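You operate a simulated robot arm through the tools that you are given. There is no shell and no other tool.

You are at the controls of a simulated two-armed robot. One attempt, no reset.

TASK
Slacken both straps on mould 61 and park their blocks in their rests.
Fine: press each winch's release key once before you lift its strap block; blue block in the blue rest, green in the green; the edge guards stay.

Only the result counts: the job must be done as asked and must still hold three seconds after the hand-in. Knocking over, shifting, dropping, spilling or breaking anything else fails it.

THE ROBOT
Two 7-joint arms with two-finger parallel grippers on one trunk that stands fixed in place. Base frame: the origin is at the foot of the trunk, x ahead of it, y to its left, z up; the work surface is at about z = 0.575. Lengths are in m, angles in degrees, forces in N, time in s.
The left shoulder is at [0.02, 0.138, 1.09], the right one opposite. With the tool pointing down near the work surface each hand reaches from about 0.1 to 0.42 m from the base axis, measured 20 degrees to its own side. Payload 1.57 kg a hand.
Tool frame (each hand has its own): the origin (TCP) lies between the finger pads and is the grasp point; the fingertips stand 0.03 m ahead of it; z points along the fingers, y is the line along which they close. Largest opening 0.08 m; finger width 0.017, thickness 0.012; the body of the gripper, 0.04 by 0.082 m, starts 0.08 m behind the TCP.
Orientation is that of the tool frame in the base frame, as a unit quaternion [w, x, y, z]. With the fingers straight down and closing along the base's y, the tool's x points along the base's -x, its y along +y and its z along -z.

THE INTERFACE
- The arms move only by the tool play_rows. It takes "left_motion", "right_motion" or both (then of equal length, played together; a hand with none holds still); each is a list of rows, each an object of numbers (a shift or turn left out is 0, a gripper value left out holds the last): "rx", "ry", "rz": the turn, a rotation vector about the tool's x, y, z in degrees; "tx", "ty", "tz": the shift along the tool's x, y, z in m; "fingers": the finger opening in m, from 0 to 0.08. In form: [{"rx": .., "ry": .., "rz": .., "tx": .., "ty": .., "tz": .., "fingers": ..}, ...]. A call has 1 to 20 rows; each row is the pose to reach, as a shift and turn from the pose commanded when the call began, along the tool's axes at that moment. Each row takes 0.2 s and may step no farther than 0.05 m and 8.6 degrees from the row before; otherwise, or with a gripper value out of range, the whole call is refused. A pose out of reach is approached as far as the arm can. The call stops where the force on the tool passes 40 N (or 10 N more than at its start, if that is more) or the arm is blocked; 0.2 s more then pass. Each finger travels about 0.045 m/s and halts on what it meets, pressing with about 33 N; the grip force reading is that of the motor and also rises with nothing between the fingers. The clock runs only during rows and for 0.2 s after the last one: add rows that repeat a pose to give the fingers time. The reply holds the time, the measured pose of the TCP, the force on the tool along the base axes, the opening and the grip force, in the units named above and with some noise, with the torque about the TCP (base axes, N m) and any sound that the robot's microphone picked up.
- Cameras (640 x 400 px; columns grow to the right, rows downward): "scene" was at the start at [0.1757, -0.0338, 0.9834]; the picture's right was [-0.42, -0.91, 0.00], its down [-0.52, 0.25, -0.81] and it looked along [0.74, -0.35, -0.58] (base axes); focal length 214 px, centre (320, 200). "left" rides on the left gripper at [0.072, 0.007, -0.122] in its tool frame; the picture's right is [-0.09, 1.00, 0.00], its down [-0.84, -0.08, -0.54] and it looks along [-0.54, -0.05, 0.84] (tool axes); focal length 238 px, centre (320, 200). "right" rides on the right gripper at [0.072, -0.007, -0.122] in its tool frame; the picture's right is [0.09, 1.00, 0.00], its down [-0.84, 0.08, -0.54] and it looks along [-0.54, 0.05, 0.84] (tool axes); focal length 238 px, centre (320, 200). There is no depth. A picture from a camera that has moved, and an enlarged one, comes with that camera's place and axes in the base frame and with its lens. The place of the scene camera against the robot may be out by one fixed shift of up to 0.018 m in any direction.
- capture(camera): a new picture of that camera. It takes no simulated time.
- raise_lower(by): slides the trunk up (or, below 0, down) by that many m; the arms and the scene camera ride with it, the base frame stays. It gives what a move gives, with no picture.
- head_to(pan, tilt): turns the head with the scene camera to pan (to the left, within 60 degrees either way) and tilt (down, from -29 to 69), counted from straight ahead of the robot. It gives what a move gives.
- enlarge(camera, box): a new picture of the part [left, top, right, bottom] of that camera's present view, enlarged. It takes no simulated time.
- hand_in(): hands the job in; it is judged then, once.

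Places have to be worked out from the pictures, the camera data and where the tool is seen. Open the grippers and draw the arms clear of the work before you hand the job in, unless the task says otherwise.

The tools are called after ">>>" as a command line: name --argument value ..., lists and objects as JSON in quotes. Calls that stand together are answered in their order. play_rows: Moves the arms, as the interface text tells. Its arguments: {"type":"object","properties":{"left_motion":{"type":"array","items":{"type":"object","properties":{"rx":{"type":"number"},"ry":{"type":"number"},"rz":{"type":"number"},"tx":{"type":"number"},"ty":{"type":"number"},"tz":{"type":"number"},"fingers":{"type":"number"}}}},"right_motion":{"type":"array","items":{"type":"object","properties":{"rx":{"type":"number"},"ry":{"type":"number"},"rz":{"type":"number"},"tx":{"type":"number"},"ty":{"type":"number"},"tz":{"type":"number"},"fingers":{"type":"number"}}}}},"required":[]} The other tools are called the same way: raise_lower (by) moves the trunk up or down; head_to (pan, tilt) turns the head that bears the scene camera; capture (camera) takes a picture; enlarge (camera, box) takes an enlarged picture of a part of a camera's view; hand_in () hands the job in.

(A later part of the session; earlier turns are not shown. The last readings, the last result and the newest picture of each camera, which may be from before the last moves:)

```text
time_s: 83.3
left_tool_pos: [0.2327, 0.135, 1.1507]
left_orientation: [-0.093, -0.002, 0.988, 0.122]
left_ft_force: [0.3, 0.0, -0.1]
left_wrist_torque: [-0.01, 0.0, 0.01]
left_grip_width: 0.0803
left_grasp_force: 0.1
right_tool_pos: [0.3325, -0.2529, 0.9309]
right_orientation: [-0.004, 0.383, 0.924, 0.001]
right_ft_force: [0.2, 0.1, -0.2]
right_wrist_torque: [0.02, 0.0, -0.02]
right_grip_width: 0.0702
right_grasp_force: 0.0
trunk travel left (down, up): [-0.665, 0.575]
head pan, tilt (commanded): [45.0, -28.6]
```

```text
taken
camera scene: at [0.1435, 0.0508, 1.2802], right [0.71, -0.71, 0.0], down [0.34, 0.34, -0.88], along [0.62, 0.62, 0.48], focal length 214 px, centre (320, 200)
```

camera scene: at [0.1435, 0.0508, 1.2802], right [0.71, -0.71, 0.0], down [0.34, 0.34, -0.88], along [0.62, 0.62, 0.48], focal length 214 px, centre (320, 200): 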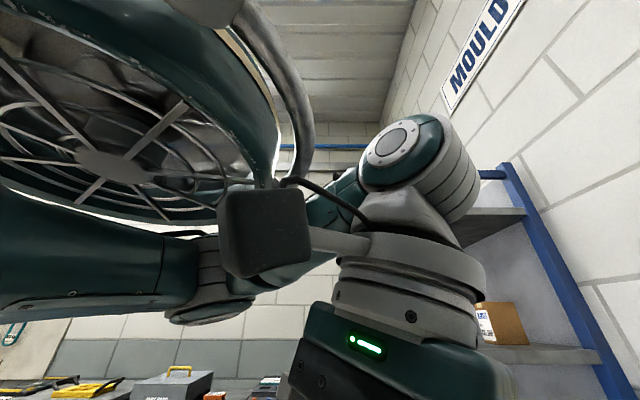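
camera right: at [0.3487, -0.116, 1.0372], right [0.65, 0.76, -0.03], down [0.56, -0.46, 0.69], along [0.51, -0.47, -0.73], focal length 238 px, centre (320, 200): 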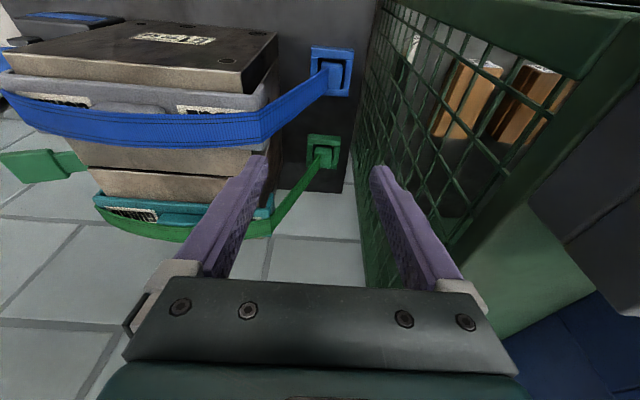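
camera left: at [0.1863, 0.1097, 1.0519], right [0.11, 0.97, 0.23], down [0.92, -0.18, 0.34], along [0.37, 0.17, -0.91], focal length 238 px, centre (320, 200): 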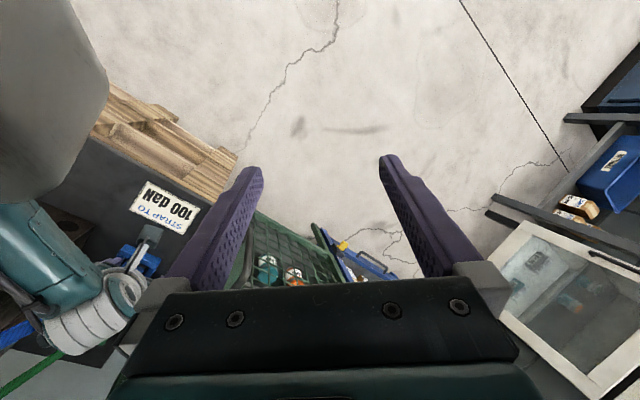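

The head is free and turned away. I redo the move over the corridor in front of the blue block with the 10° lean.

>>> play_rows --right_motion '[{"ry": -2.6, "tx": 0.001, "ty": 0.0304}, {"ry": -5.2, "tx": 0.002, "ty": 0.0608}, {"ry": -7.9, "tx": 0.003, "ty": 0.0912}, {"ry": -10.5, "tx": 0.0038, "ty": 0.1216}, {"ry": -10.5, "tx": 0.0038, "ty": 0.1216}]'

>>> capture --camera "right"

>>> capture --camera "left"

>>> enlarge --camera "scene" --box '[200, 100, 440, 300]'

```text
time_s: 84.5
left_tool_pos: [0.2344, 0.1358, 1.1502]
left_orientation: [-0.094, -0.003, 0.988, 0.123]
left_ft_force: [0.2, -0.3, 0.3]
left_wrist_torque: [0.01, 0.01, 0.03]
left_grip_width: 0.0799
left_grasp_force: 0.0
right_tool_pos: [0.4181, -0.1719, 0.9315]
right_orientation: [0.083, 0.383, 0.919, -0.04]
right_ft_force: [0.0, 0.6, 0.3]
right_wrist_torque: [0.02, -0.02, 0.0]
right_grip_width: 0.0702
right_grasp_force: 0.0
trunk travel left (down, up): [-0.665, 0.575]
head pan, tilt (commanded): [45.0, -28.6]
```

```text
taken
camera right: at [0.3468, -0.1093, 1.0379], right [0.65, 0.76, -0.02], down [0.57, -0.46, 0.68], along [0.51, -0.46, -0.73], focal length 238 px, centre (320, 200)
```

right: 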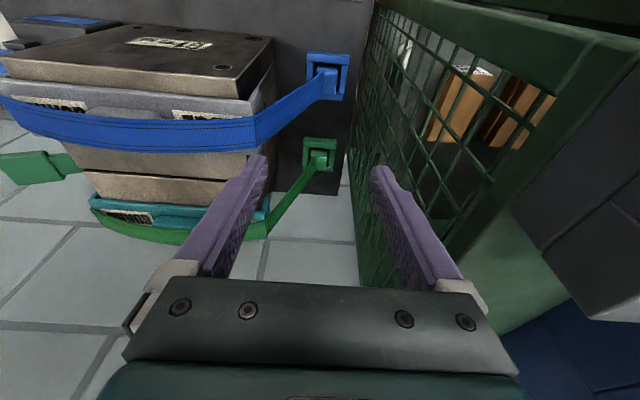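

```text
taken
camera left: at [0.1863, 0.1097, 1.282], right [0.11, 0.97, 0.23], down [0.92, -0.18, 0.34], along [0.37, 0.17, -0.91], focal length 238 px, centre (320, 200)
```

left: 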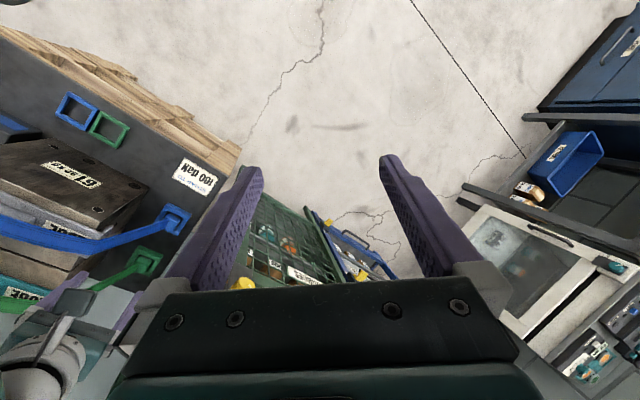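

```text
2.00 times, centred on (320, 200) of scene
camera zoom: at [0.1435, 0.0508, 1.2802], right [0.71, -0.71, 0.0], down [0.34, 0.34, -0.88], along [0.62, 0.62, 0.48], focal length 429 px, centre (320, 200)
```

zoom: 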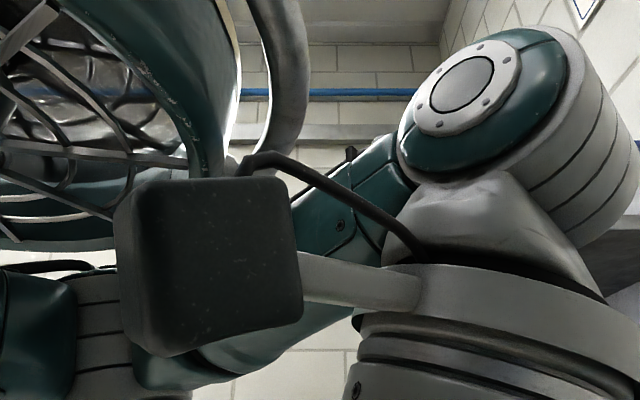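

The head stays put and the hand is within ~8 mm. I test small-step tracking here with a 1 cm sideways move.

>>> play_rows --right_motion '[{"tx": 0.007, "ty": 0.007}, {"tx": 0.007, "ty": 0.007}]'

>>> play_rows --right_motion '[{"tx": -0.007, "ty": -0.007}, {"tx": -0.007, "ty": -0.007}]'

```text
time_s: 85.1
left_tool_pos: [0.2344, 0.1352, 1.1523]
left_orientation: [-0.094, -0.002, 0.988, 0.122]
left_ft_force: [-0.5, 0.1, -0.5]
left_wrist_torque: [0.0, 0.01, 0.01]
left_grip_width: 0.0799
left_grasp_force: 0.1
right_tool_pos: [0.4175, -0.1659, 0.9291]
right_orientation: [0.085, 0.389, 0.916, -0.042]
right_ft_force: [-0.5, 0.6, 0.4]
right_wrist_torque: [-0.01, 0.01, -0.01]
right_grip_width: 0.0698
right_grasp_force: 0.1
trunk travel left (down, up): [-0.665, 0.575]
head pan, tilt (commanded): [45.0, -28.6]
```

```text
time_s: 85.7
left_tool_pos: [0.2339, 0.1357, 1.1513]
left_orientation: [-0.093, -0.002, 0.988, 0.123]
left_ft_force: [-0.3, -0.4, 0.1]
left_wrist_torque: [0.0, -0.04, 0.0]
left_grip_width: 0.0801
left_grasp_force: 0.0
right_tool_pos: [0.416, -0.1689, 0.9313]
right_orientation: [0.081, 0.383, 0.919, -0.038]
right_ft_force: [-0.1, -0.8, 0.6]
right_wrist_torque: [-0.01, 0.02, 0.01]
right_grip_width: 0.0698
right_grasp_force: 0.0
trunk travel left (down, up): [-0.665, 0.575]
head pan, tilt (commanded): [45.0, -28.6]
```

There's still rubbing somewhere inboard, so yaw −45° forces the elbow in. I go back to open space and test turning the other way round (yaw +135°, same finger line but hand flipped), which may suit the elbow-out posture.

>>> play_rows --right_motion '[{"ry": 2, "tx": 0.004, "ty": -0.028, "tz": -0.0045}, {"ry": 4, "tx": 0.008, "ty": -0.056, "tz": -0.009}, {"ry": 6, "tx": 0.012, "ty": -0.084, "tz": -0.0135}, {"ry": 8, "tx": 0.017, "ty": -0.112, "tz": -0.018}, {"ry": 10, "tx": 0.0211, "ty": -0.1393, "tz": -0.0226}, {"ry": 10, "tx": 0.0211, "ty": -0.1393, "tz": -0.0226}]'

>>> play_rows --right_motion '[{"rz": -8}, {"rz": -16}, {"rz": -24}, {"rz": -32}, {"rz": -40}, {"rz": -48}, {"rz": -56}, {"rz": -64}, {"rz": -72}, {"rz": -80}, {"rz": -88}, {"rz": -90}, {"rz": -90}]'

>>> head_to --pan -50 --tilt 20

>>> capture --camera "scene"

```text
time_s: 87.1
left_tool_pos: [0.2343, 0.1335, 1.1522]
left_orientation: [-0.093, -0.002, 0.988, 0.122]
left_ft_force: [0.4, -0.8, 0.5]
left_wrist_torque: [0.0, 0.03, -0.01]
left_grip_width: 0.0801
left_grasp_force: 0.1
right_tool_pos: [0.3, -0.2538, 0.9508]
right_orientation: [0.005, 0.383, 0.924, -0.012]
right_ft_force: [0.6, -0.3, -0.8]
right_wrist_torque: [0.0, 0.0, 0.02]
right_grip_width: 0.0699
right_grasp_force: 0.2
trunk travel left (down, up): [-0.665, 0.575]
head pan, tilt (commanded): [45.0, -28.6]
```

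```text
time_s: 89.9
left_tool_pos: [0.2329, 0.1351, 1.151]
left_orientation: [-0.093, -0.002, 0.988, 0.123]
left_ft_force: [-0.6, 1.3, -0.6]
left_wrist_torque: [-0.02, 0.04, -0.02]
left_grip_width: 0.0801
left_grasp_force: 0.1
right_tool_pos: [0.3008, -0.2517, 0.9509]
right_orientation: [-0.004, -0.381, 0.925, -0.01]
right_ft_force: [0.0, 0.6, -0.4]
right_wrist_torque: [-0.02, 0.04, 0.02]
right_grip_width: 0.0698
right_grasp_force: 0.0
trunk travel left (down, up): [-0.665, 0.575]
head pan, tilt (commanded): [45.0, -28.6]
```

```text
time_s: 91.6
left_tool_pos: [0.2334, 0.1349, 1.1516]
left_orientation: [-0.093, -0.003, 0.988, 0.122]
left_ft_force: [0.2, 0.1, 0.6]
left_wrist_torque: [-0.02, -0.02, 0.02]
left_grip_width: 0.0801
left_grasp_force: 0.1
right_tool_pos: [0.3009, -0.2521, 0.9503]
right_orientation: [-0.004, -0.38, 0.925, -0.009]
right_ft_force: [-0.4, 0.9, 0.8]
right_wrist_torque: [0.02, 0.02, -0.01]
right_grip_width: 0.07
right_grasp_force: 0.0
trunk travel left (down, up): [-0.665, 0.575]
head pan, tilt (commanded): [-50.0, 20.0]
```

```text
taken
camera scene: at [0.1561, -0.0679, 1.2079], right [-0.77, -0.64, 0.0], down [-0.22, 0.26, -0.94], along [0.6, -0.72, -0.34], focal length 214 px, centre (320, 200)
```

scene: 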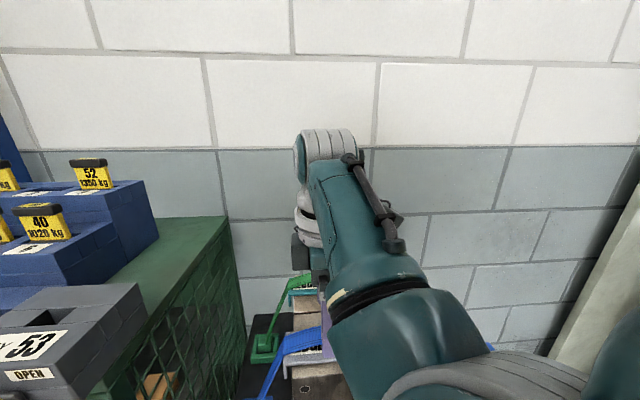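

Yaw doesn't affect the elbow; relative height does. I turn back to yaw −45°, put the head up-left out of the way, and lower the trunk so the elbow hangs below the head during the grasp.

>>> head_to --pan 50 --tilt -29

>>> play_rows --right_motion '[{"rz": 8}, {"rz": 16}, {"rz": 24}, {"rz": 32}, {"rz": 40}, {"rz": 48}, {"rz": 56}, {"rz": 64}, {"rz": 72}, {"rz": 80}, {"rz": 88}, {"rz": 90}, {"rz": 90}]'

```text
time_s: 93.4
left_tool_pos: [0.235, 0.1357, 1.1504]
left_orientation: [-0.093, -0.002, 0.988, 0.123]
left_ft_force: [-0.1, 0.7, 0.4]
left_wrist_torque: [0.01, 0.0, 0.0]
left_grip_width: 0.0801
left_grasp_force: 0.0
right_tool_pos: [0.3011, -0.2516, 0.9509]
right_orientation: [-0.004, -0.38, 0.925, -0.009]
right_ft_force: [-0.4, 0.8, 0.6]
right_wrist_torque: [0.01, 0.01, 0.01]
right_grip_width: 0.07
right_grasp_force: 0.1
trunk travel left (down, up): [-0.665, 0.575]
head pan, tilt (commanded): [50.0, -28.6]
```

```text
time_s: 96.4
left_tool_pos: [0.2348, 0.1361, 1.1503]
left_orientation: [-0.094, -0.002, 0.988, 0.122]
left_ft_force: [-0.9, 0.3, -0.5]
left_wrist_torque: [-0.02, -0.02, 0.0]
left_grip_width: 0.08
left_grasp_force: 0.1
right_tool_pos: [0.3013, -0.2748, 0.9538]
right_orientation: [0.016, 0.397, 0.917, -0.03]
right_ft_force: [0.2, 0.3, -0.2]
right_wrist_torque: [0.0, -0.02, -0.03]
right_grip_width: 0.07
right_grasp_force: 0.0
trunk travel left (down, up): [-0.665, 0.575]
head pan, tilt (commanded): [50.0, -28.6]
stopped in row 13 (right hand): the arm was blocked; the commanded pose is now the measured one
```

The block is the hand's own camera box meeting the forearm when it faces the robot. Flipping the hand 180° (yaw +135°, camera on the far side) avoids that; I test that rotation here in open space.

>>> play_rows --right_motion '[{"rz": -8, "tx": 0.0, "ty": 0.005}, {"rz": -16, "ty": 0.01}, {"rz": -24, "ty": 0.015}, {"rz": -32, "ty": 0.018}, {"rz": -40, "ty": 0.018}, {"rz": -48, "ty": 0.018}, {"rz": -56, "ty": 0.018}, {"rz": -64, "ty": 0.018}, {"rz": -72, "ty": 0.018}, {"rz": -80, "ty": 0.018}, {"rz": -88, "ty": 0.018}, {"rz": -94, "ty": 0.018}, {"rz": -94, "ty": 0.018}]'

>>> play_rows --right_motion '[{"rz": -8}, {"rz": -16}, {"rz": -24}, {"rz": -32}, {"rz": -40}, {"rz": -48}, {"rz": -56}, {"rz": -64}, {"rz": -72}, {"rz": -80}, {"rz": -88}, {"rz": -90}, {"rz": -90}]'

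>>> capture --camera "right"

```text
time_s: 99.2
left_tool_pos: [0.2338, 0.1352, 1.1513]
left_orientation: [-0.094, -0.002, 0.988, 0.122]
left_ft_force: [0.2, 0.2, 0.7]
left_wrist_torque: [0.01, -0.01, 0.02]
left_grip_width: 0.0799
left_grasp_force: 0.0
right_tool_pos: [0.3134, -0.2562, 0.9514]
right_orientation: [-0.01, -0.402, 0.915, -0.026]
right_ft_force: [0.1, 0.2, 0.2]
right_wrist_torque: [0.0, 0.0, -0.01]
right_grip_width: 0.0701
right_grasp_force: 0.1
trunk travel left (down, up): [-0.665, 0.575]
head pan, tilt (commanded): [50.0, -28.6]
```

```text
time_s: 102.0
left_tool_pos: [0.2335, 0.1356, 1.1514]
left_orientation: [-0.093, -0.002, 0.988, 0.123]
left_ft_force: [0.2, -1.1, 0.1]
left_wrist_torque: [-0.02, 0.01, 0.0]
left_grip_width: 0.0799
left_grasp_force: 0.1
right_tool_pos: [0.3132, -0.2563, 0.9509]
right_orientation: [0.026, 0.932, -0.362, 0.011]
right_ft_force: [0.4, 0.4, 0.0]
right_wrist_torque: [-0.03, -0.03, 0.03]
right_grip_width: 0.0703
right_grasp_force: 0.1
trunk travel left (down, up): [-0.665, 0.575]
head pan, tilt (commanded): [50.0, -28.6]
```

```text
taken
camera right: at [0.3703, -0.2945, 1.0753], right [-0.6, -0.8, 0.04], down [-0.67, 0.54, 0.51], along [-0.43, 0.28, -0.86], focal length 238 px, centre (320, 200)
```

right: 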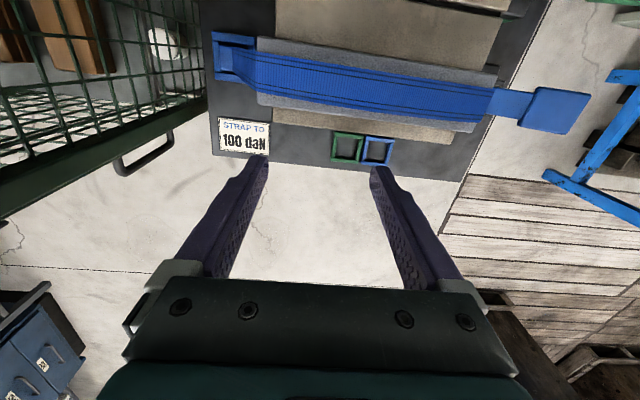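

Flipped orientation is reached with no trouble. Now I move over the corridor in front of the blue block with a 25° lean in this orientation.

>>> play_rows --right_motion '[{"rx": 0.33, "ry": 4.5, "rz": 0.6, "tx": 0.0015, "ty": -0.0277, "tz": 0.0031}, {"rx": 0.67, "ry": 9.1, "rz": 1.2, "tx": 0.0031, "ty": -0.0553, "tz": 0.0063}, {"rx": 1.0, "ry": 13.6, "rz": 1.8, "tx": 0.0046, "ty": -0.083, "tz": 0.0094}, {"rx": 1.34, "ry": 18.1, "rz": 2.4, "tx": 0.0062, "ty": -0.1106, "tz": 0.0126}, {"rx": 1.67, "ry": 22.68, "rz": 2.99, "tx": 0.0077, "ty": -0.1383, "tz": 0.0157}, {"rx": 1.67, "ry": 22.68, "rz": 2.99, "tx": 0.0077, "ty": -0.1383, "tz": 0.0157}]'

>>> capture --camera "right"

>>> capture --camera "left"

```text
time_s: 103.4
left_tool_pos: [0.2344, 0.1349, 1.1511]
left_orientation: [-0.093, -0.002, 0.988, 0.123]
left_ft_force: [0.7, 0.1, -0.4]
left_wrist_torque: [-0.01, -0.02, 0.0]
left_grip_width: 0.0802
left_grasp_force: 0.1
right_tool_pos: [0.4135, -0.1597, 0.9298]
right_orientation: [0.083, 0.902, -0.375, 0.2]
right_ft_force: [-0.6, 1.0, 0.1]
right_wrist_torque: [-0.02, 0.01, -0.04]
right_grip_width: 0.0702
right_grasp_force: 0.0
trunk travel left (down, up): [-0.665, 0.575]
head pan, tilt (commanded): [50.0, -28.6]
```

```text
taken
camera right: at [0.4268, -0.1671, 1.0712], right [-0.65, -0.76, 0.04], down [-0.75, 0.64, 0.14], along [-0.13, 0.06, -0.99], focal length 238 px, centre (320, 200)
```

right: 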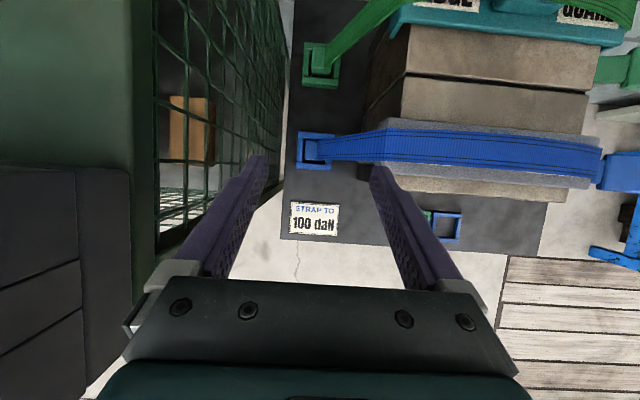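

```text
taken
camera left: at [0.1863, 0.1097, 1.282], right [0.11, 0.97, 0.23], down [0.92, -0.18, 0.34], along [0.37, 0.17, -0.91], focal length 238 px, centre (320, 200)
```

left: 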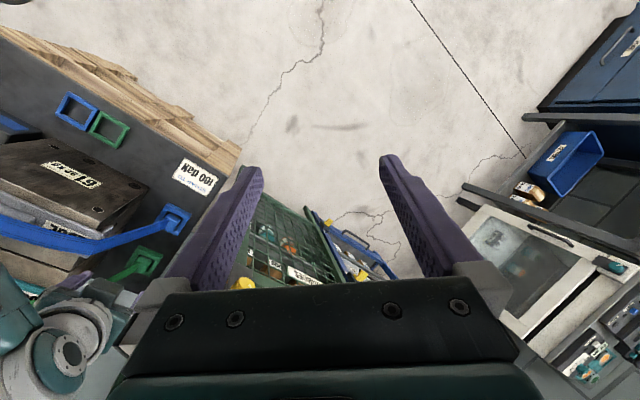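

Now tracking is accurate to ~1 mm, and the hand camera looks straight down on both anchors. I zoom to pin them down.

>>> enlarge --camera "right" --box '[285, 120, 345, 180]'

>>> enlarge --camera "right" --box '[285, 30, 355, 100]'

>>> enlarge --camera "right" --box '[120, 0, 420, 260]'

```text
6.67 times, centred on (315, 150) of right
camera zoom: at [0.4268, -0.1671, 1.0712], right [-0.65, -0.76, 0.04], down [-0.75, 0.64, 0.14], along [-0.13, 0.06, -0.99], focal length 1589 px, centre (353, 533)
```

zoom: 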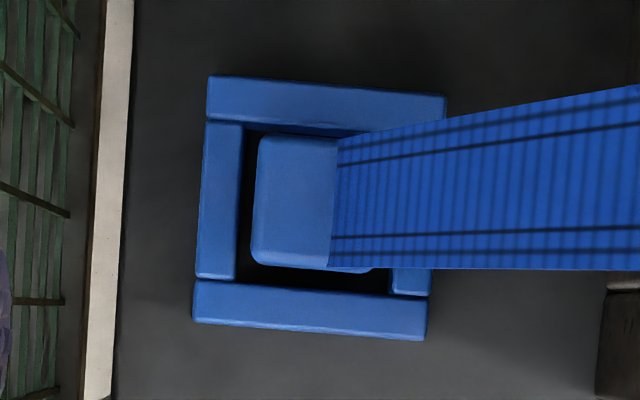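

```text
5.71 times, centred on (320, 65) of right
camera zoom: at [0.4268, -0.1671, 1.0712], right [-0.65, -0.76, 0.04], down [-0.75, 0.64, 0.14], along [-0.13, 0.06, -0.99], focal length 1362 px, centre (320, 971)
```

zoom: 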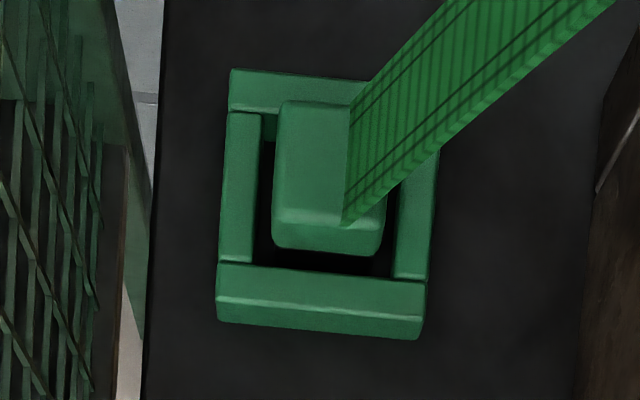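

```text
1.54 times, centred on (270, 130) of right
camera zoom: at [0.4268, -0.1671, 1.0712], right [-0.65, -0.76, 0.04], down [-0.75, 0.64, 0.14], along [-0.13, 0.06, -0.99], focal length 367 px, centre (397, 308)
```

zoom: 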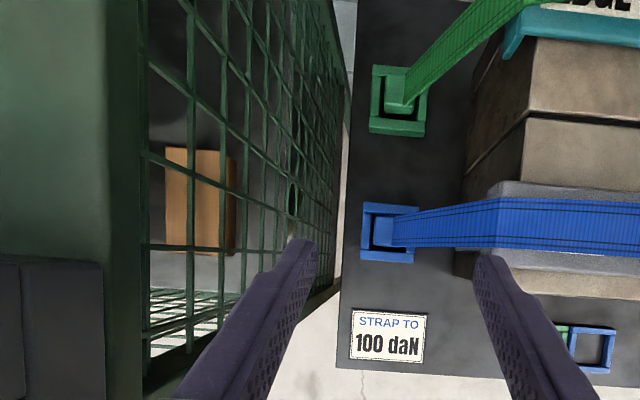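

Blue socket centre (0.445, −0.193), green (0.560, −0.308). Everything clears, so I lower the trunk 0.27 with the hand just in front of the blue block (TCP to z≈0.66).

>>> raise_lower --by -0.2

>>> capture --camera "right"

>>> capture --camera "left"

```text
time_s: 105.5
left_tool_pos: [0.2341, 0.1359, 0.9498]
left_orientation: [-0.093, -0.002, 0.988, 0.123]
left_ft_force: [0.2, 0.0, -0.6]
left_wrist_torque: [0.0, -0.02, -0.04]
left_grip_width: 0.08
left_grasp_force: 0.0
right_tool_pos: [0.4121, -0.161, 0.7301]
right_orientation: [0.083, 0.901, -0.375, 0.199]
right_ft_force: [-0.2, -0.3, -0.7]
right_wrist_torque: [-0.02, -0.02, 0.03]
right_grip_width: 0.0698
right_grasp_force: 0.1
trunk travel left (down, up): [-0.465, 0.775]
head pan, tilt (commanded): [50.0, -28.6]
```

```text
taken
camera right: at [0.4268, -0.1674, 0.8712], right [-0.65, -0.76, 0.04], down [-0.75, 0.64, 0.14], along [-0.13, 0.06, -0.99], focal length 238 px, centre (320, 200)
```

right: 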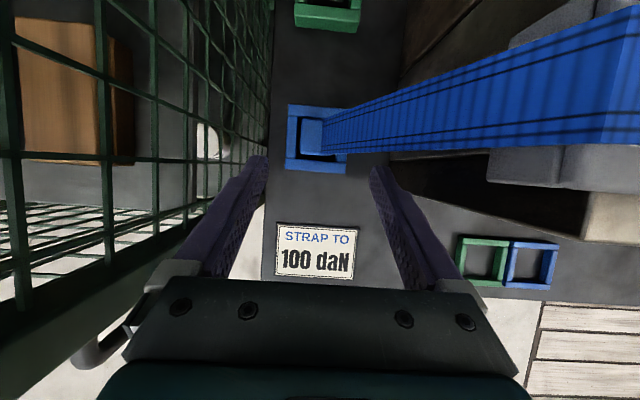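

```text
taken
camera left: at [0.1863, 0.1097, 1.082], right [0.11, 0.97, 0.23], down [0.92, -0.18, 0.34], along [0.37, 0.17, -0.91], focal length 238 px, centre (320, 200)
```

left: 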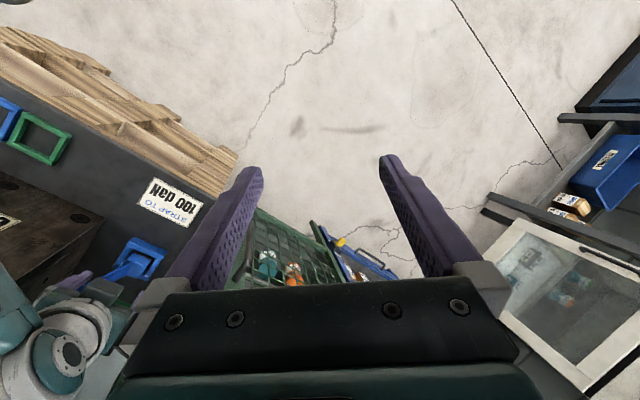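

>>> raise_lower --by -0.06

>>> capture --camera "right"

>>> enlarge --camera "right" --box '[250, 60, 400, 200]'

```text
time_s: 106.5
left_tool_pos: [0.2342, 0.1347, 0.892]
left_orientation: [-0.093, -0.003, 0.988, 0.123]
left_ft_force: [-0.5, 0.0, 0.1]
left_wrist_torque: [0.04, 0.0, -0.02]
left_grip_width: 0.08
left_grasp_force: 0.0
right_tool_pos: [0.4141, -0.1601, 0.6704]
right_orientation: [0.082, 0.902, -0.374, 0.199]
right_ft_force: [-0.9, -0.8, -0.5]
right_wrist_torque: [0.01, -0.02, -0.02]
right_grip_width: 0.07
right_grasp_force: 0.1
trunk travel left (down, up): [-0.405, 0.835]
head pan, tilt (commanded): [50.0, -28.6]
```

```text
taken
camera right: at [0.4268, -0.1673, 0.8113], right [-0.65, -0.76, 0.04], down [-0.75, 0.64, 0.14], along [-0.13, 0.06, -0.99], focal length 238 px, centre (320, 200)
```

right: 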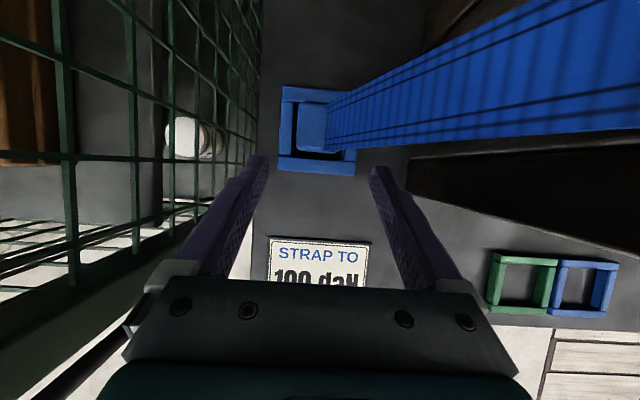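

```text
2.86 times, centred on (325, 130) of right
camera zoom: at [0.4268, -0.1673, 0.8113], right [-0.65, -0.76, 0.04], down [-0.75, 0.64, 0.14], along [-0.13, 0.06, -0.99], focal length 681 px, centre (306, 400)
```

zoom: 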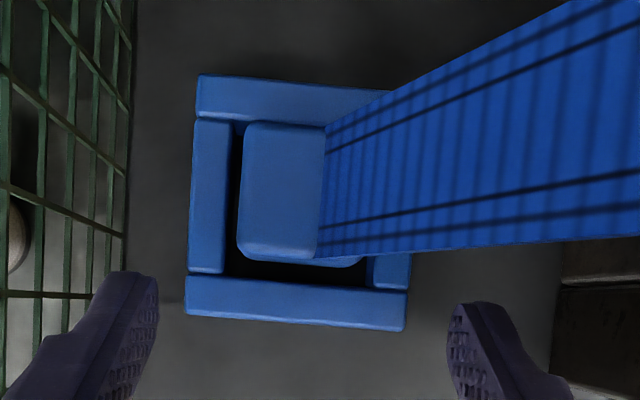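

Fingers are centred on the block within 1 mm. I advance to the grasp pose with fingers open.

>>> play_rows --right_motion '[{"tx": 0.0038, "ty": 0.0002, "tz": 0.0163}, {"tx": 0.0076, "ty": 0.0003, "tz": 0.0326}, {"tx": 0.0114, "ty": 0.0005, "tz": 0.0489}, {"tx": 0.0114, "ty": 0.0005, "tz": 0.0489}]'

>>> capture --camera "right"

>>> enlarge --camera "right" --box '[220, 80, 420, 220]'

```text
time_s: 107.5
left_tool_pos: [0.2336, 0.1347, 0.8916]
left_orientation: [-0.093, -0.002, 0.988, 0.123]
left_ft_force: [-0.3, 0.3, 0.5]
left_wrist_torque: [-0.01, -0.02, -0.02]
left_grip_width: 0.0801
left_grasp_force: 0.0
right_tool_pos: [0.4337, -0.1823, 0.6299]
right_orientation: [0.083, 0.902, -0.375, 0.199]
right_ft_force: [0.4, -0.5, -0.7]
right_wrist_torque: [-0.02, 0.0, 0.03]
right_grip_width: 0.0701
right_grasp_force: 0.1
trunk travel left (down, up): [-0.405, 0.835]
head pan, tilt (commanded): [50.0, -28.6]
```

```text
taken
camera right: at [0.447, -0.1901, 0.7718], right [-0.65, -0.76, 0.04], down [-0.75, 0.64, 0.14], along [-0.13, 0.06, -0.99], focal length 238 px, centre (320, 200)
```

right: 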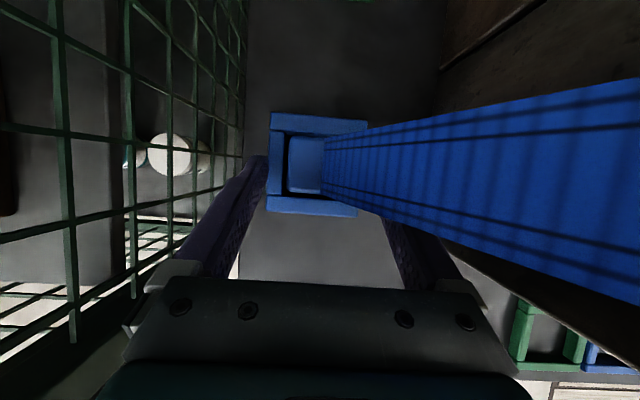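

```text
2.86 times, centred on (320, 150) of right
camera zoom: at [0.447, -0.1901, 0.7718], right [-0.65, -0.76, 0.04], down [-0.75, 0.64, 0.14], along [-0.13, 0.06, -0.99], focal length 681 px, centre (320, 343)
```

zoom: 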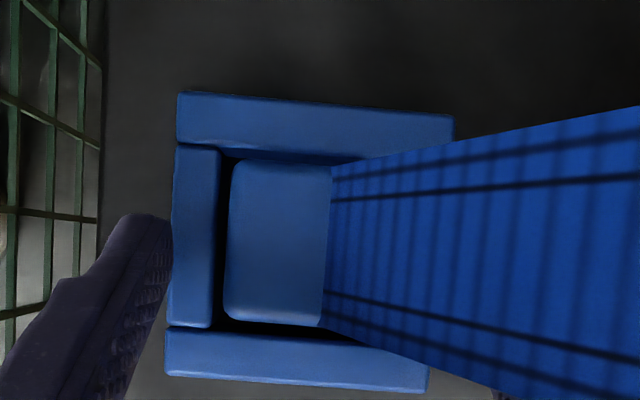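

Fingers straddle the blue block just above the socket walls. I close them on it.

>>> play_rows --right_motion '[{"fingers": 0.05}, {"fingers": 0.03}, {"fingers": 0.02}, {"fingers": 0.02}, {"fingers": 0.02}]'

>>> enlarge --camera "right" --box '[220, 80, 420, 220]'

```text
time_s: 108.7
left_tool_pos: [0.2343, 0.1355, 0.8911]
left_orientation: [-0.094, -0.003, 0.988, 0.122]
left_ft_force: [-0.4, -0.4, 0.4]
left_wrist_torque: [-0.05, -0.01, 0.0]
left_grip_width: 0.0801
left_grasp_force: 0.1
right_tool_pos: [0.4338, -0.1819, 0.6304]
right_orientation: [0.082, 0.902, -0.374, 0.199]
right_ft_force: [0.2, 0.5, -0.3]
right_wrist_torque: [0.0, 0.01, 0.02]
right_grip_width: 0.0354
right_grasp_force: 33.1
trunk travel left (down, up): [-0.405, 0.835]
head pan, tilt (commanded): [50.0, -28.6]
```

```text
2.86 times, centred on (320, 150) of right
camera zoom: at [0.447, -0.1899, 0.772], right [-0.65, -0.76, 0.04], down [-0.75, 0.64, 0.14], along [-0.13, 0.06, -0.99], focal length 681 px, centre (320, 343)
```

zoom: 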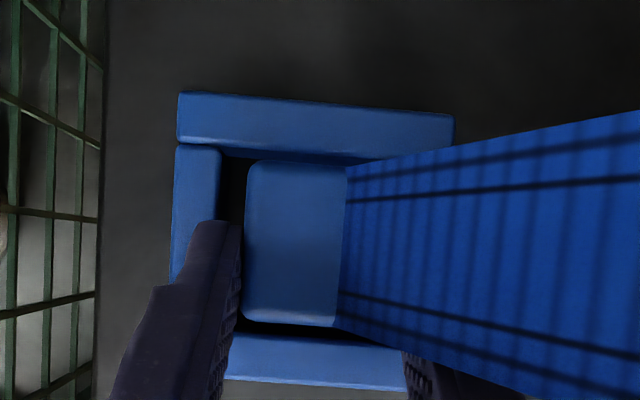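

Gripped: opening 0.0354 m, 33 N, no load on the tool. I lift the blue block straight up out of its socket in small steps.

>>> play_rows --right_motion '[{"tx": 0.0021, "tz": -0.0045}, {"tx": 0.0042, "tz": -0.0091}, {"tx": 0.0085, "tz": -0.0182}, {"tx": 0.0148, "tz": -0.0318}, {"tx": 0.0212, "tz": -0.0454}, {"tx": 0.0254, "tz": -0.0545}, {"tx": 0.0254, "tz": -0.0545}]'

>>> capture --camera "right"

>>> capture --camera "left"

```text
time_s: 110.3
left_tool_pos: [0.2336, 0.1352, 0.8917]
left_orientation: [-0.093, -0.002, 0.988, 0.123]
left_ft_force: [0.2, 0.0, -0.2]
left_wrist_torque: [0.02, 0.04, -0.02]
left_grip_width: 0.0801
left_grasp_force: 0.0
right_tool_pos: [0.4342, -0.1821, 0.691]
right_orientation: [0.083, 0.902, -0.374, 0.199]
right_ft_force: [-0.4, 0.4, -2.1]
right_wrist_torque: [0.01, 0.02, 0.02]
right_grip_width: 0.0352
right_grasp_force: 32.2
trunk travel left (down, up): [-0.405, 0.835]
head pan, tilt (commanded): [50.0, -28.6]
```

```text
taken
camera right: at [0.4481, -0.1888, 0.8318], right [-0.65, -0.76, 0.04], down [-0.75, 0.64, 0.14], along [-0.13, 0.06, -0.99], focal length 238 px, centre (320, 200)
```

right: 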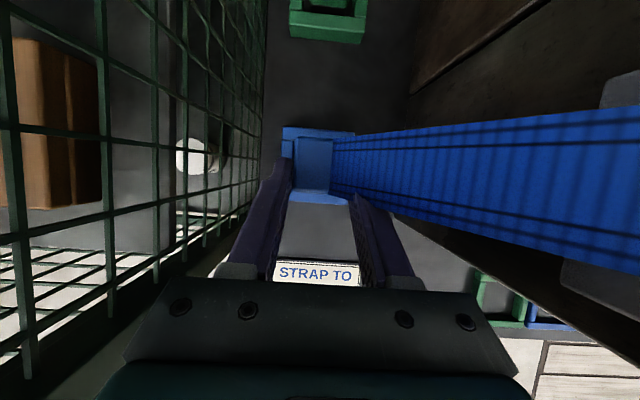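

```text
taken
camera left: at [0.1862, 0.1097, 1.0219], right [0.11, 0.97, 0.23], down [0.92, -0.18, 0.34], along [0.37, 0.17, -0.91], focal length 238 px, centre (320, 200)
```

left: 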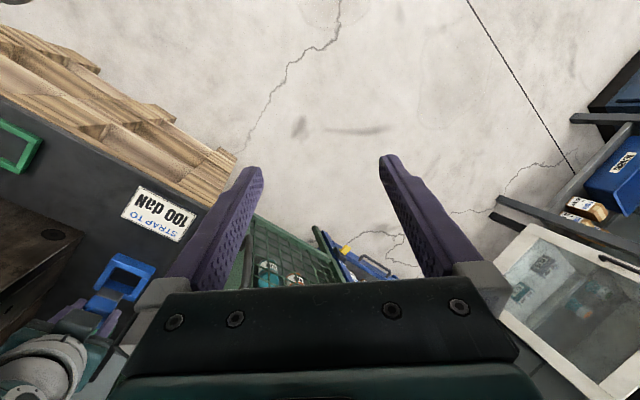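

The block is out (about 2 N of weight) and the strap follows. I carry it back out of the corridor toward the robot, clear of the mould corner.

>>> play_rows --right_motion '[{"tx": -0.0162, "ty": 0.0051, "tz": -0.0101}, {"tx": -0.0325, "ty": 0.0102, "tz": -0.0202}, {"tx": -0.0487, "ty": 0.0153, "tz": -0.0302}, {"tx": -0.0649, "ty": 0.0204, "tz": -0.0403}, {"tx": -0.0649, "ty": 0.0204, "tz": -0.0403}]'

>>> capture --camera "right"

```text
time_s: 111.5
left_tool_pos: [0.2346, 0.1351, 0.8903]
left_orientation: [-0.094, -0.002, 0.988, 0.123]
left_ft_force: [0.0, -0.1, 0.2]
left_wrist_torque: [0.02, 0.0, -0.05]
left_grip_width: 0.0799
left_grasp_force: 0.1
right_tool_pos: [0.3648, -0.1423, 0.7006]
right_orientation: [0.082, 0.902, -0.374, 0.2]
right_ft_force: [0.0, 0.8, -0.3]
right_wrist_torque: [0.04, 0.01, 0.01]
right_grip_width: 0.0351
right_grasp_force: 33.0
trunk travel left (down, up): [-0.405, 0.835]
head pan, tilt (commanded): [50.0, -28.6]
```

```text
taken
camera right: at [0.3794, -0.1494, 0.8412], right [-0.65, -0.76, 0.04], down [-0.75, 0.64, 0.14], along [-0.13, 0.06, -0.99], focal length 238 px, centre (320, 200)
```

right: 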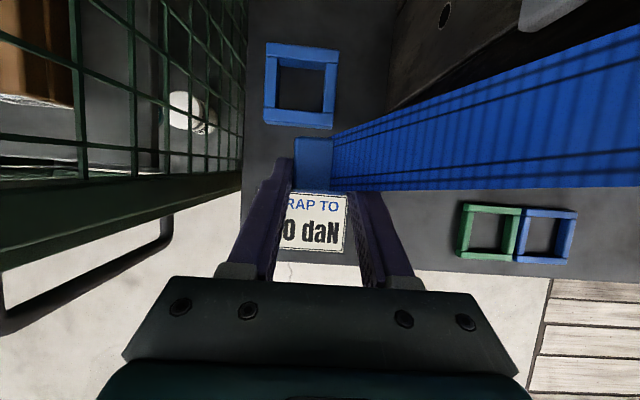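

Holding fine and tracking well. I raise the trunk 0.17 m so the arm can work closer to the body.

>>> raise_lower --by 0.17

```text
time_s: 113.5
left_tool_pos: [0.2331, 0.136, 1.0608]
left_orientation: [-0.094, -0.003, 0.988, 0.122]
left_ft_force: [0.1, 0.0, 0.2]
left_wrist_torque: [0.02, 0.04, 0.05]
left_grip_width: 0.0801
left_grasp_force: 0.0
right_tool_pos: [0.3655, -0.142, 0.8696]
right_orientation: [0.083, 0.902, -0.375, 0.199]
right_ft_force: [0.1, 0.4, -2.0]
right_wrist_torque: [0.0, 0.06, -0.02]
right_grip_width: 0.0354
right_grasp_force: 32.8
trunk travel left (down, up): [-0.575, 0.665]
head pan, tilt (commanded): [50.0, -28.6]
```

>>> play_rows --right_motion '[{"tx": -0.0182, "ty": 0.0197, "tz": 0.0113}, {"tx": -0.0364, "ty": 0.0393, "tz": 0.0226}, {"tx": -0.0545, "ty": 0.059, "tz": 0.034}, {"tx": -0.0727, "ty": 0.0786, "tz": 0.0453}, {"tx": -0.0909, "ty": 0.0983, "tz": 0.0566}, {"tx": -0.0909, "ty": 0.0983, "tz": 0.0566}]'

>>> capture --camera "right"

```text
time_s: 114.9
left_tool_pos: [0.2337, 0.1364, 1.0609]
left_orientation: [-0.094, -0.002, 0.988, 0.122]
left_ft_force: [0.6, -0.8, 0.5]
left_wrist_torque: [0.0, -0.02, 0.01]
left_grip_width: 0.08
left_grasp_force: 0.0
right_tool_pos: [0.2548, -0.1721, 0.7823]
right_orientation: [0.083, 0.902, -0.375, 0.199]
right_ft_force: [0.6, 0.4, -1.9]
right_wrist_torque: [0.01, -0.02, 0.0]
right_grip_width: 0.0352
right_grasp_force: 33.4
trunk travel left (down, up): [-0.575, 0.665]
head pan, tilt (commanded): [50.0, -28.6]
```

```text
taken
camera right: at [0.2684, -0.1791, 0.9223], right [-0.65, -0.76, 0.04], down [-0.75, 0.64, 0.14], along [-0.13, 0.06, -0.99], focal length 238 px, centre (320, 200)
```

right: 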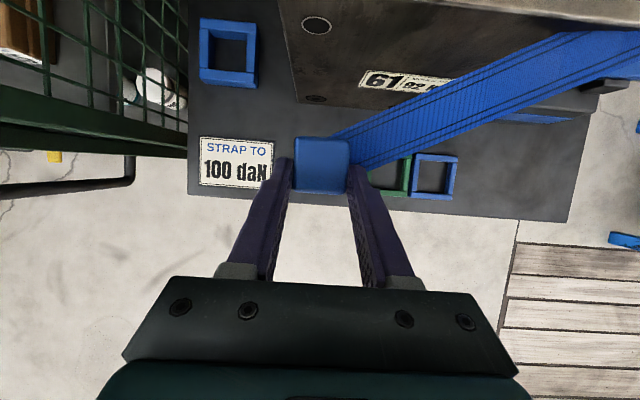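

Tracking stays accurate. I zoom on the rests from this straight-down view to fix their positions.

>>> enlarge --camera "right" --box '[360, 140, 470, 210]'

```text
5.71 times, centred on (415, 175) of right
camera zoom: at [0.2684, -0.1791, 0.9223], right [-0.65, -0.76, 0.04], down [-0.75, 0.64, 0.14], along [-0.13, 0.06, -0.99], focal length 1362 px, centre (-223, 343)
```

zoom: 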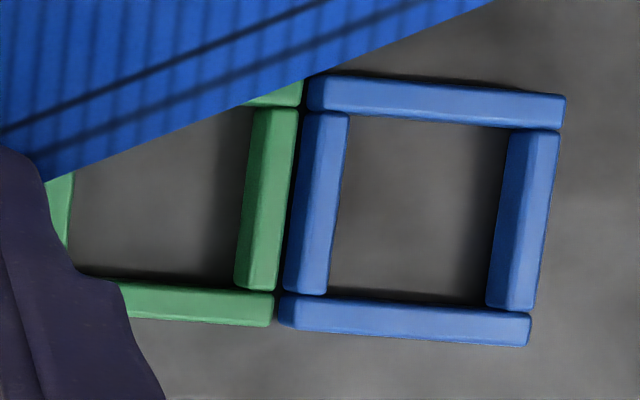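

>>> enlarge --camera "right" --box '[270, 120, 370, 200]'

```text
5.00 times, centred on (320, 160) of right
camera zoom: at [0.2684, -0.1791, 0.9223], right [-0.65, -0.76, 0.04], down [-0.75, 0.64, 0.14], along [-0.13, 0.06, -0.99], focal length 1192 px, centre (320, 400)
```

zoom: 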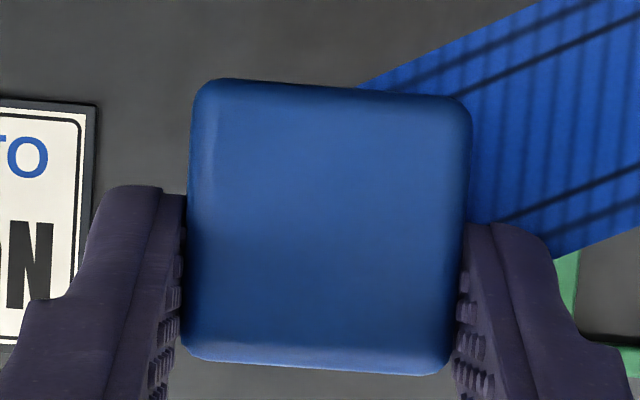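

The held block's centre relative to the TCP is well defined, and the blue rest is at about (0.147, −0.300). I move to hover above it.

>>> play_rows --right_motion '[{"tx": -0.0046, "ty": 0.0276, "tz": 0.0094}, {"tx": -0.0091, "ty": 0.0552, "tz": 0.0187}, {"tx": -0.0137, "ty": 0.0828, "tz": 0.0281}, {"tx": -0.0182, "ty": 0.1103, "tz": 0.0374}, {"tx": -0.0228, "ty": 0.1379, "tz": 0.0468}, {"tx": -0.0273, "ty": 0.1655, "tz": 0.0561}, {"tx": -0.0273, "ty": 0.1655, "tz": 0.0561}]'

>>> capture --camera "right"

>>> enlarge --camera "right" --box '[260, 110, 390, 210]'

```text
time_s: 116.5
left_tool_pos: [0.2343, 0.135, 1.0606]
left_orientation: [-0.093, -0.003, 0.988, 0.123]
left_ft_force: [-0.6, 0.0, 0.8]
left_wrist_torque: [0.0, -0.01, 0.0]
left_grip_width: 0.0801
left_grasp_force: 0.0
right_tool_pos: [0.1357, -0.2869, 0.7176]
right_orientation: [0.082, 0.902, -0.374, 0.199]
right_ft_force: [0.1, -0.2, -1.3]
right_wrist_torque: [0.04, -0.02, -0.02]
right_grip_width: 0.0352
right_grasp_force: 33.2
trunk travel left (down, up): [-0.575, 0.665]
head pan, tilt (commanded): [50.0, -28.6]
```

```text
taken
camera right: at [0.1497, -0.2936, 0.8588], right [-0.65, -0.76, 0.04], down [-0.75, 0.64, 0.14], along [-0.13, 0.06, -0.99], focal length 238 px, centre (320, 200)
```

right: 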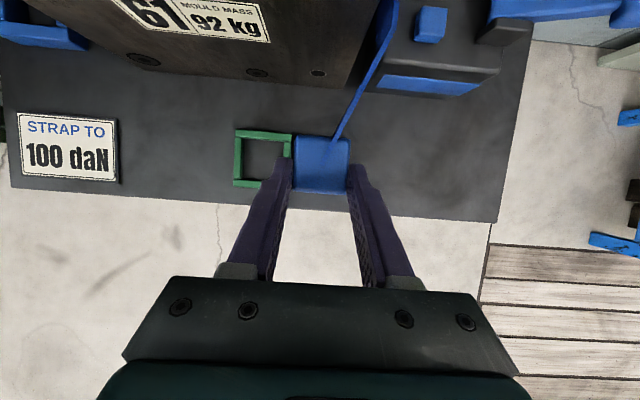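

```text
4.00 times, centred on (325, 160) of right
camera zoom: at [0.1497, -0.2936, 0.8588], right [-0.65, -0.76, 0.04], down [-0.75, 0.64, 0.14], along [-0.13, 0.06, -0.99], focal length 953 px, centre (300, 360)
```

zoom: 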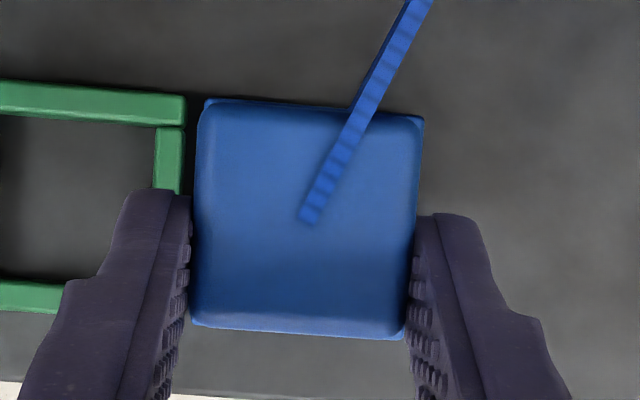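

>>> enlarge --camera "right" --box '[290, 128, 356, 164]'

>>> enlarge --camera "right" --box '[290, 170, 356, 206]'

```text
9.70 times, centred on (323, 146) of right
camera zoom: at [0.1497, -0.2936, 0.8588], right [-0.65, -0.76, 0.04], down [-0.75, 0.64, 0.14], along [-0.13, 0.06, -0.99], focal length 2311 px, centre (291, 724)
```

zoom: 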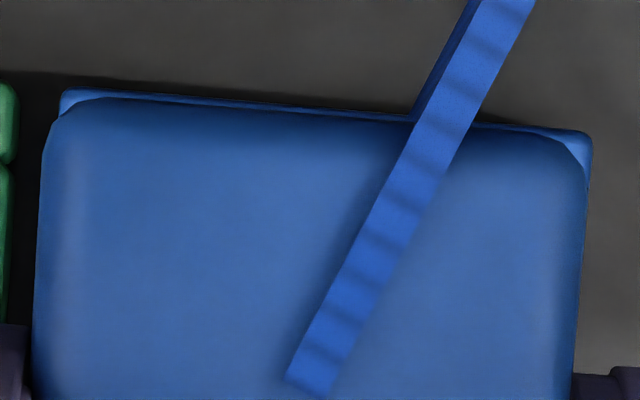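

```text
9.70 times, centred on (323, 188) of right
camera zoom: at [0.1497, -0.2936, 0.8588], right [-0.65, -0.76, 0.04], down [-0.75, 0.64, 0.14], along [-0.13, 0.06, -0.99], focal length 2311 px, centre (291, 316)
```

zoom: 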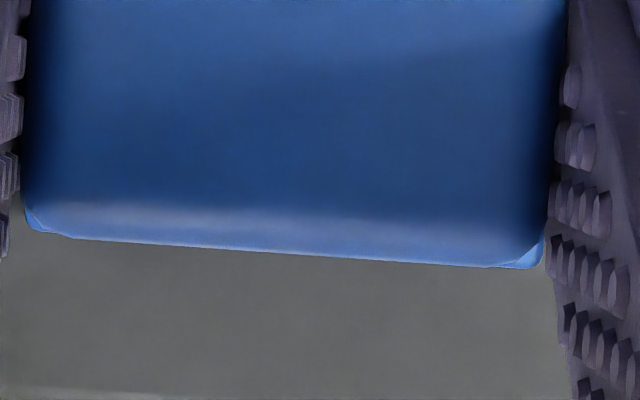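

The rest's corners peek out around the block: I need to shift the block about 5 mm along −strap direction. I do that and descend to ~2 cm above the walls, then recheck.

>>> play_rows --right_motion '[{"tx": 0.0008, "ty": 0.0054, "tz": 0.0003}, {"tx": -0.0066, "ty": 0.0054, "tz": 0.0162}, {"tx": -0.014, "ty": 0.0054, "tz": 0.0322}, {"tx": -0.0214, "ty": 0.0054, "tz": 0.0481}, {"tx": -0.0214, "ty": 0.0054, "tz": 0.0481}]'

>>> enlarge --camera "right" --box '[260, 110, 390, 210]'

>>> enlarge --camera "right" --box '[280, 120, 366, 166]'

>>> enlarge --camera "right" --box '[280, 166, 366, 212]'

```text
time_s: 117.7
left_tool_pos: [0.2339, 0.1352, 1.0612]
left_orientation: [-0.093, -0.003, 0.988, 0.122]
left_ft_force: [-0.2, -0.7, -0.3]
left_wrist_torque: [0.0, -0.01, -0.02]
left_grip_width: 0.08
left_grasp_force: 0.0
right_tool_pos: [0.1327, -0.2914, 0.6652]
right_orientation: [0.082, 0.902, -0.375, 0.198]
right_ft_force: [-0.4, -0.1, -1.1]
right_wrist_torque: [0.0, 0.02, 0.02]
right_grip_width: 0.0351
right_grasp_force: 33.3
trunk travel left (down, up): [-0.575, 0.665]
head pan, tilt (commanded): [50.0, -28.6]
```

```text
4.00 times, centred on (325, 160) of right
camera zoom: at [0.1466, -0.2975, 0.806], right [-0.65, -0.76, 0.04], down [-0.75, 0.64, 0.14], along [-0.13, 0.06, -0.99], focal length 953 px, centre (300, 360)
```

zoom: 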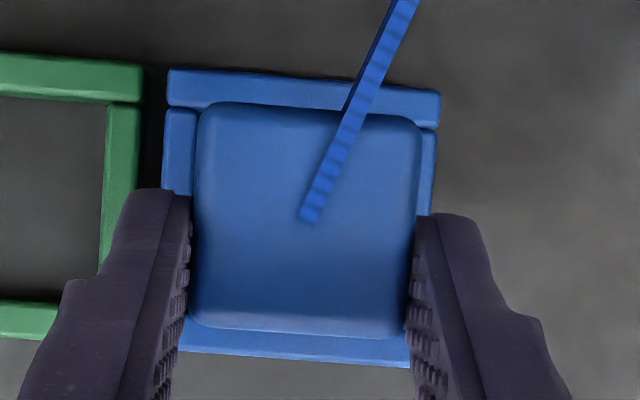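

```text
7.44 times, centred on (323, 143) of right
camera zoom: at [0.1466, -0.2975, 0.806], right [-0.65, -0.76, 0.04], down [-0.75, 0.64, 0.14], along [-0.13, 0.06, -0.99], focal length 1774 px, centre (298, 624)
```

zoom: 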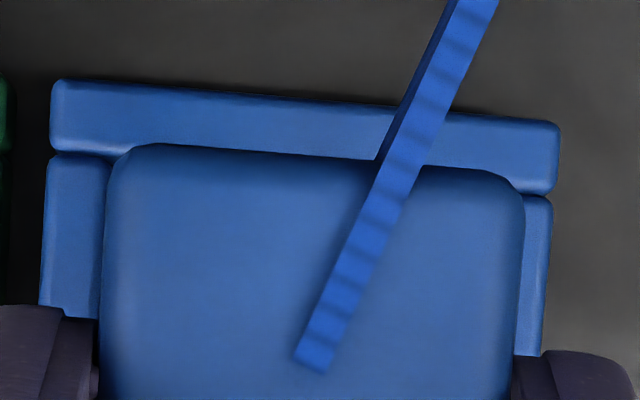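

```text
7.44 times, centred on (323, 189) of right
camera zoom: at [0.1466, -0.2975, 0.806], right [-0.65, -0.76, 0.04], down [-0.75, 0.64, 0.14], along [-0.13, 0.06, -0.99], focal length 1774 px, centre (298, 282)
```

zoom: 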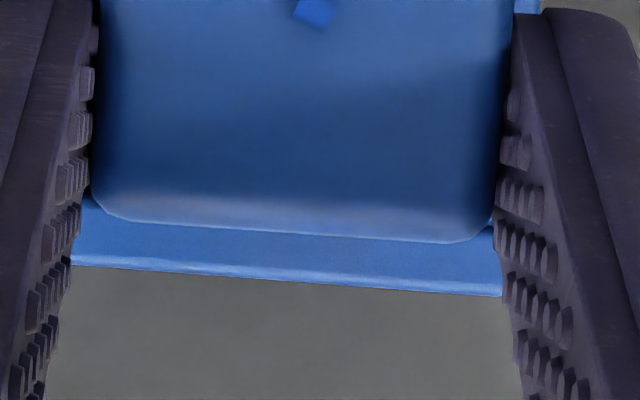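

Block and rest centres now agree within 1 mm. I lower the block into the blue rest, watching for contact.

>>> play_rows --right_motion '[{"tx": -0.0034, "tz": 0.0076}, {"tx": -0.0068, "tz": 0.0151}, {"tx": -0.0101, "tz": 0.0227}, {"tx": -0.0134, "tz": 0.0302}, {"tx": -0.0134, "tz": 0.0302}]'

>>> enlarge --camera "right" --box '[260, 110, 390, 210]'

```text
time_s: 118.9
left_tool_pos: [0.2335, 0.136, 1.0617]
left_orientation: [-0.093, -0.002, 0.988, 0.123]
left_ft_force: [-0.2, 0.4, 0.9]
left_wrist_torque: [0.01, -0.01, 0.0]
left_grip_width: 0.0802
left_grasp_force: 0.0
right_tool_pos: [0.1344, -0.2912, 0.6318]
right_orientation: [0.082, 0.902, -0.375, 0.199]
right_ft_force: [-0.6, 0.4, -0.8]
right_wrist_torque: [0.0, 0.05, -0.04]
right_grip_width: 0.0355
right_grasp_force: 32.9
trunk travel left (down, up): [-0.575, 0.665]
head pan, tilt (commanded): [50.0, -28.6]
```

```text
4.00 times, centred on (325, 160) of right
camera zoom: at [0.148, -0.2975, 0.7733], right [-0.65, -0.76, 0.04], down [-0.75, 0.64, 0.14], along [-0.13, 0.06, -0.99], focal length 953 px, centre (300, 360)
```

zoom: 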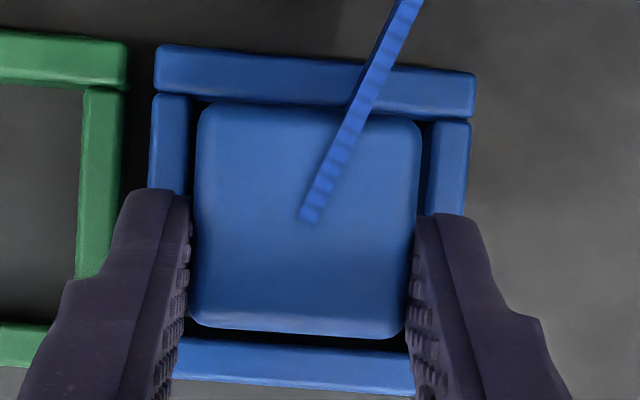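

The block is inside the frame with gaps all round. I lower in 2 mm steps until it touches down.

>>> play_rows --right_motion '[{"tx": -0.0008, "tz": 0.0018}, {"tx": -0.0017, "tz": 0.0036}, {"tx": -0.0017, "tz": 0.0036}]'

```text
time_s: 119.7
left_tool_pos: [0.2333, 0.1353, 1.0607]
left_orientation: [-0.094, -0.004, 0.988, 0.122]
left_ft_force: [-0.5, -0.2, 0.0]
left_wrist_torque: [-0.01, -0.01, 0.0]
left_grip_width: 0.0802
left_grasp_force: 0.1
right_tool_pos: [0.1343, -0.2907, 0.6294]
right_orientation: [0.082, 0.902, -0.375, 0.201]
right_ft_force: [-3.4, 5.4, 30.1]
right_wrist_torque: [-0.08, 0.03, -0.07]
right_grip_width: 0.0355
right_grasp_force: 32.6
trunk travel left (down, up): [-0.575, 0.665]
head pan, tilt (commanded): [50.0, -28.6]
```

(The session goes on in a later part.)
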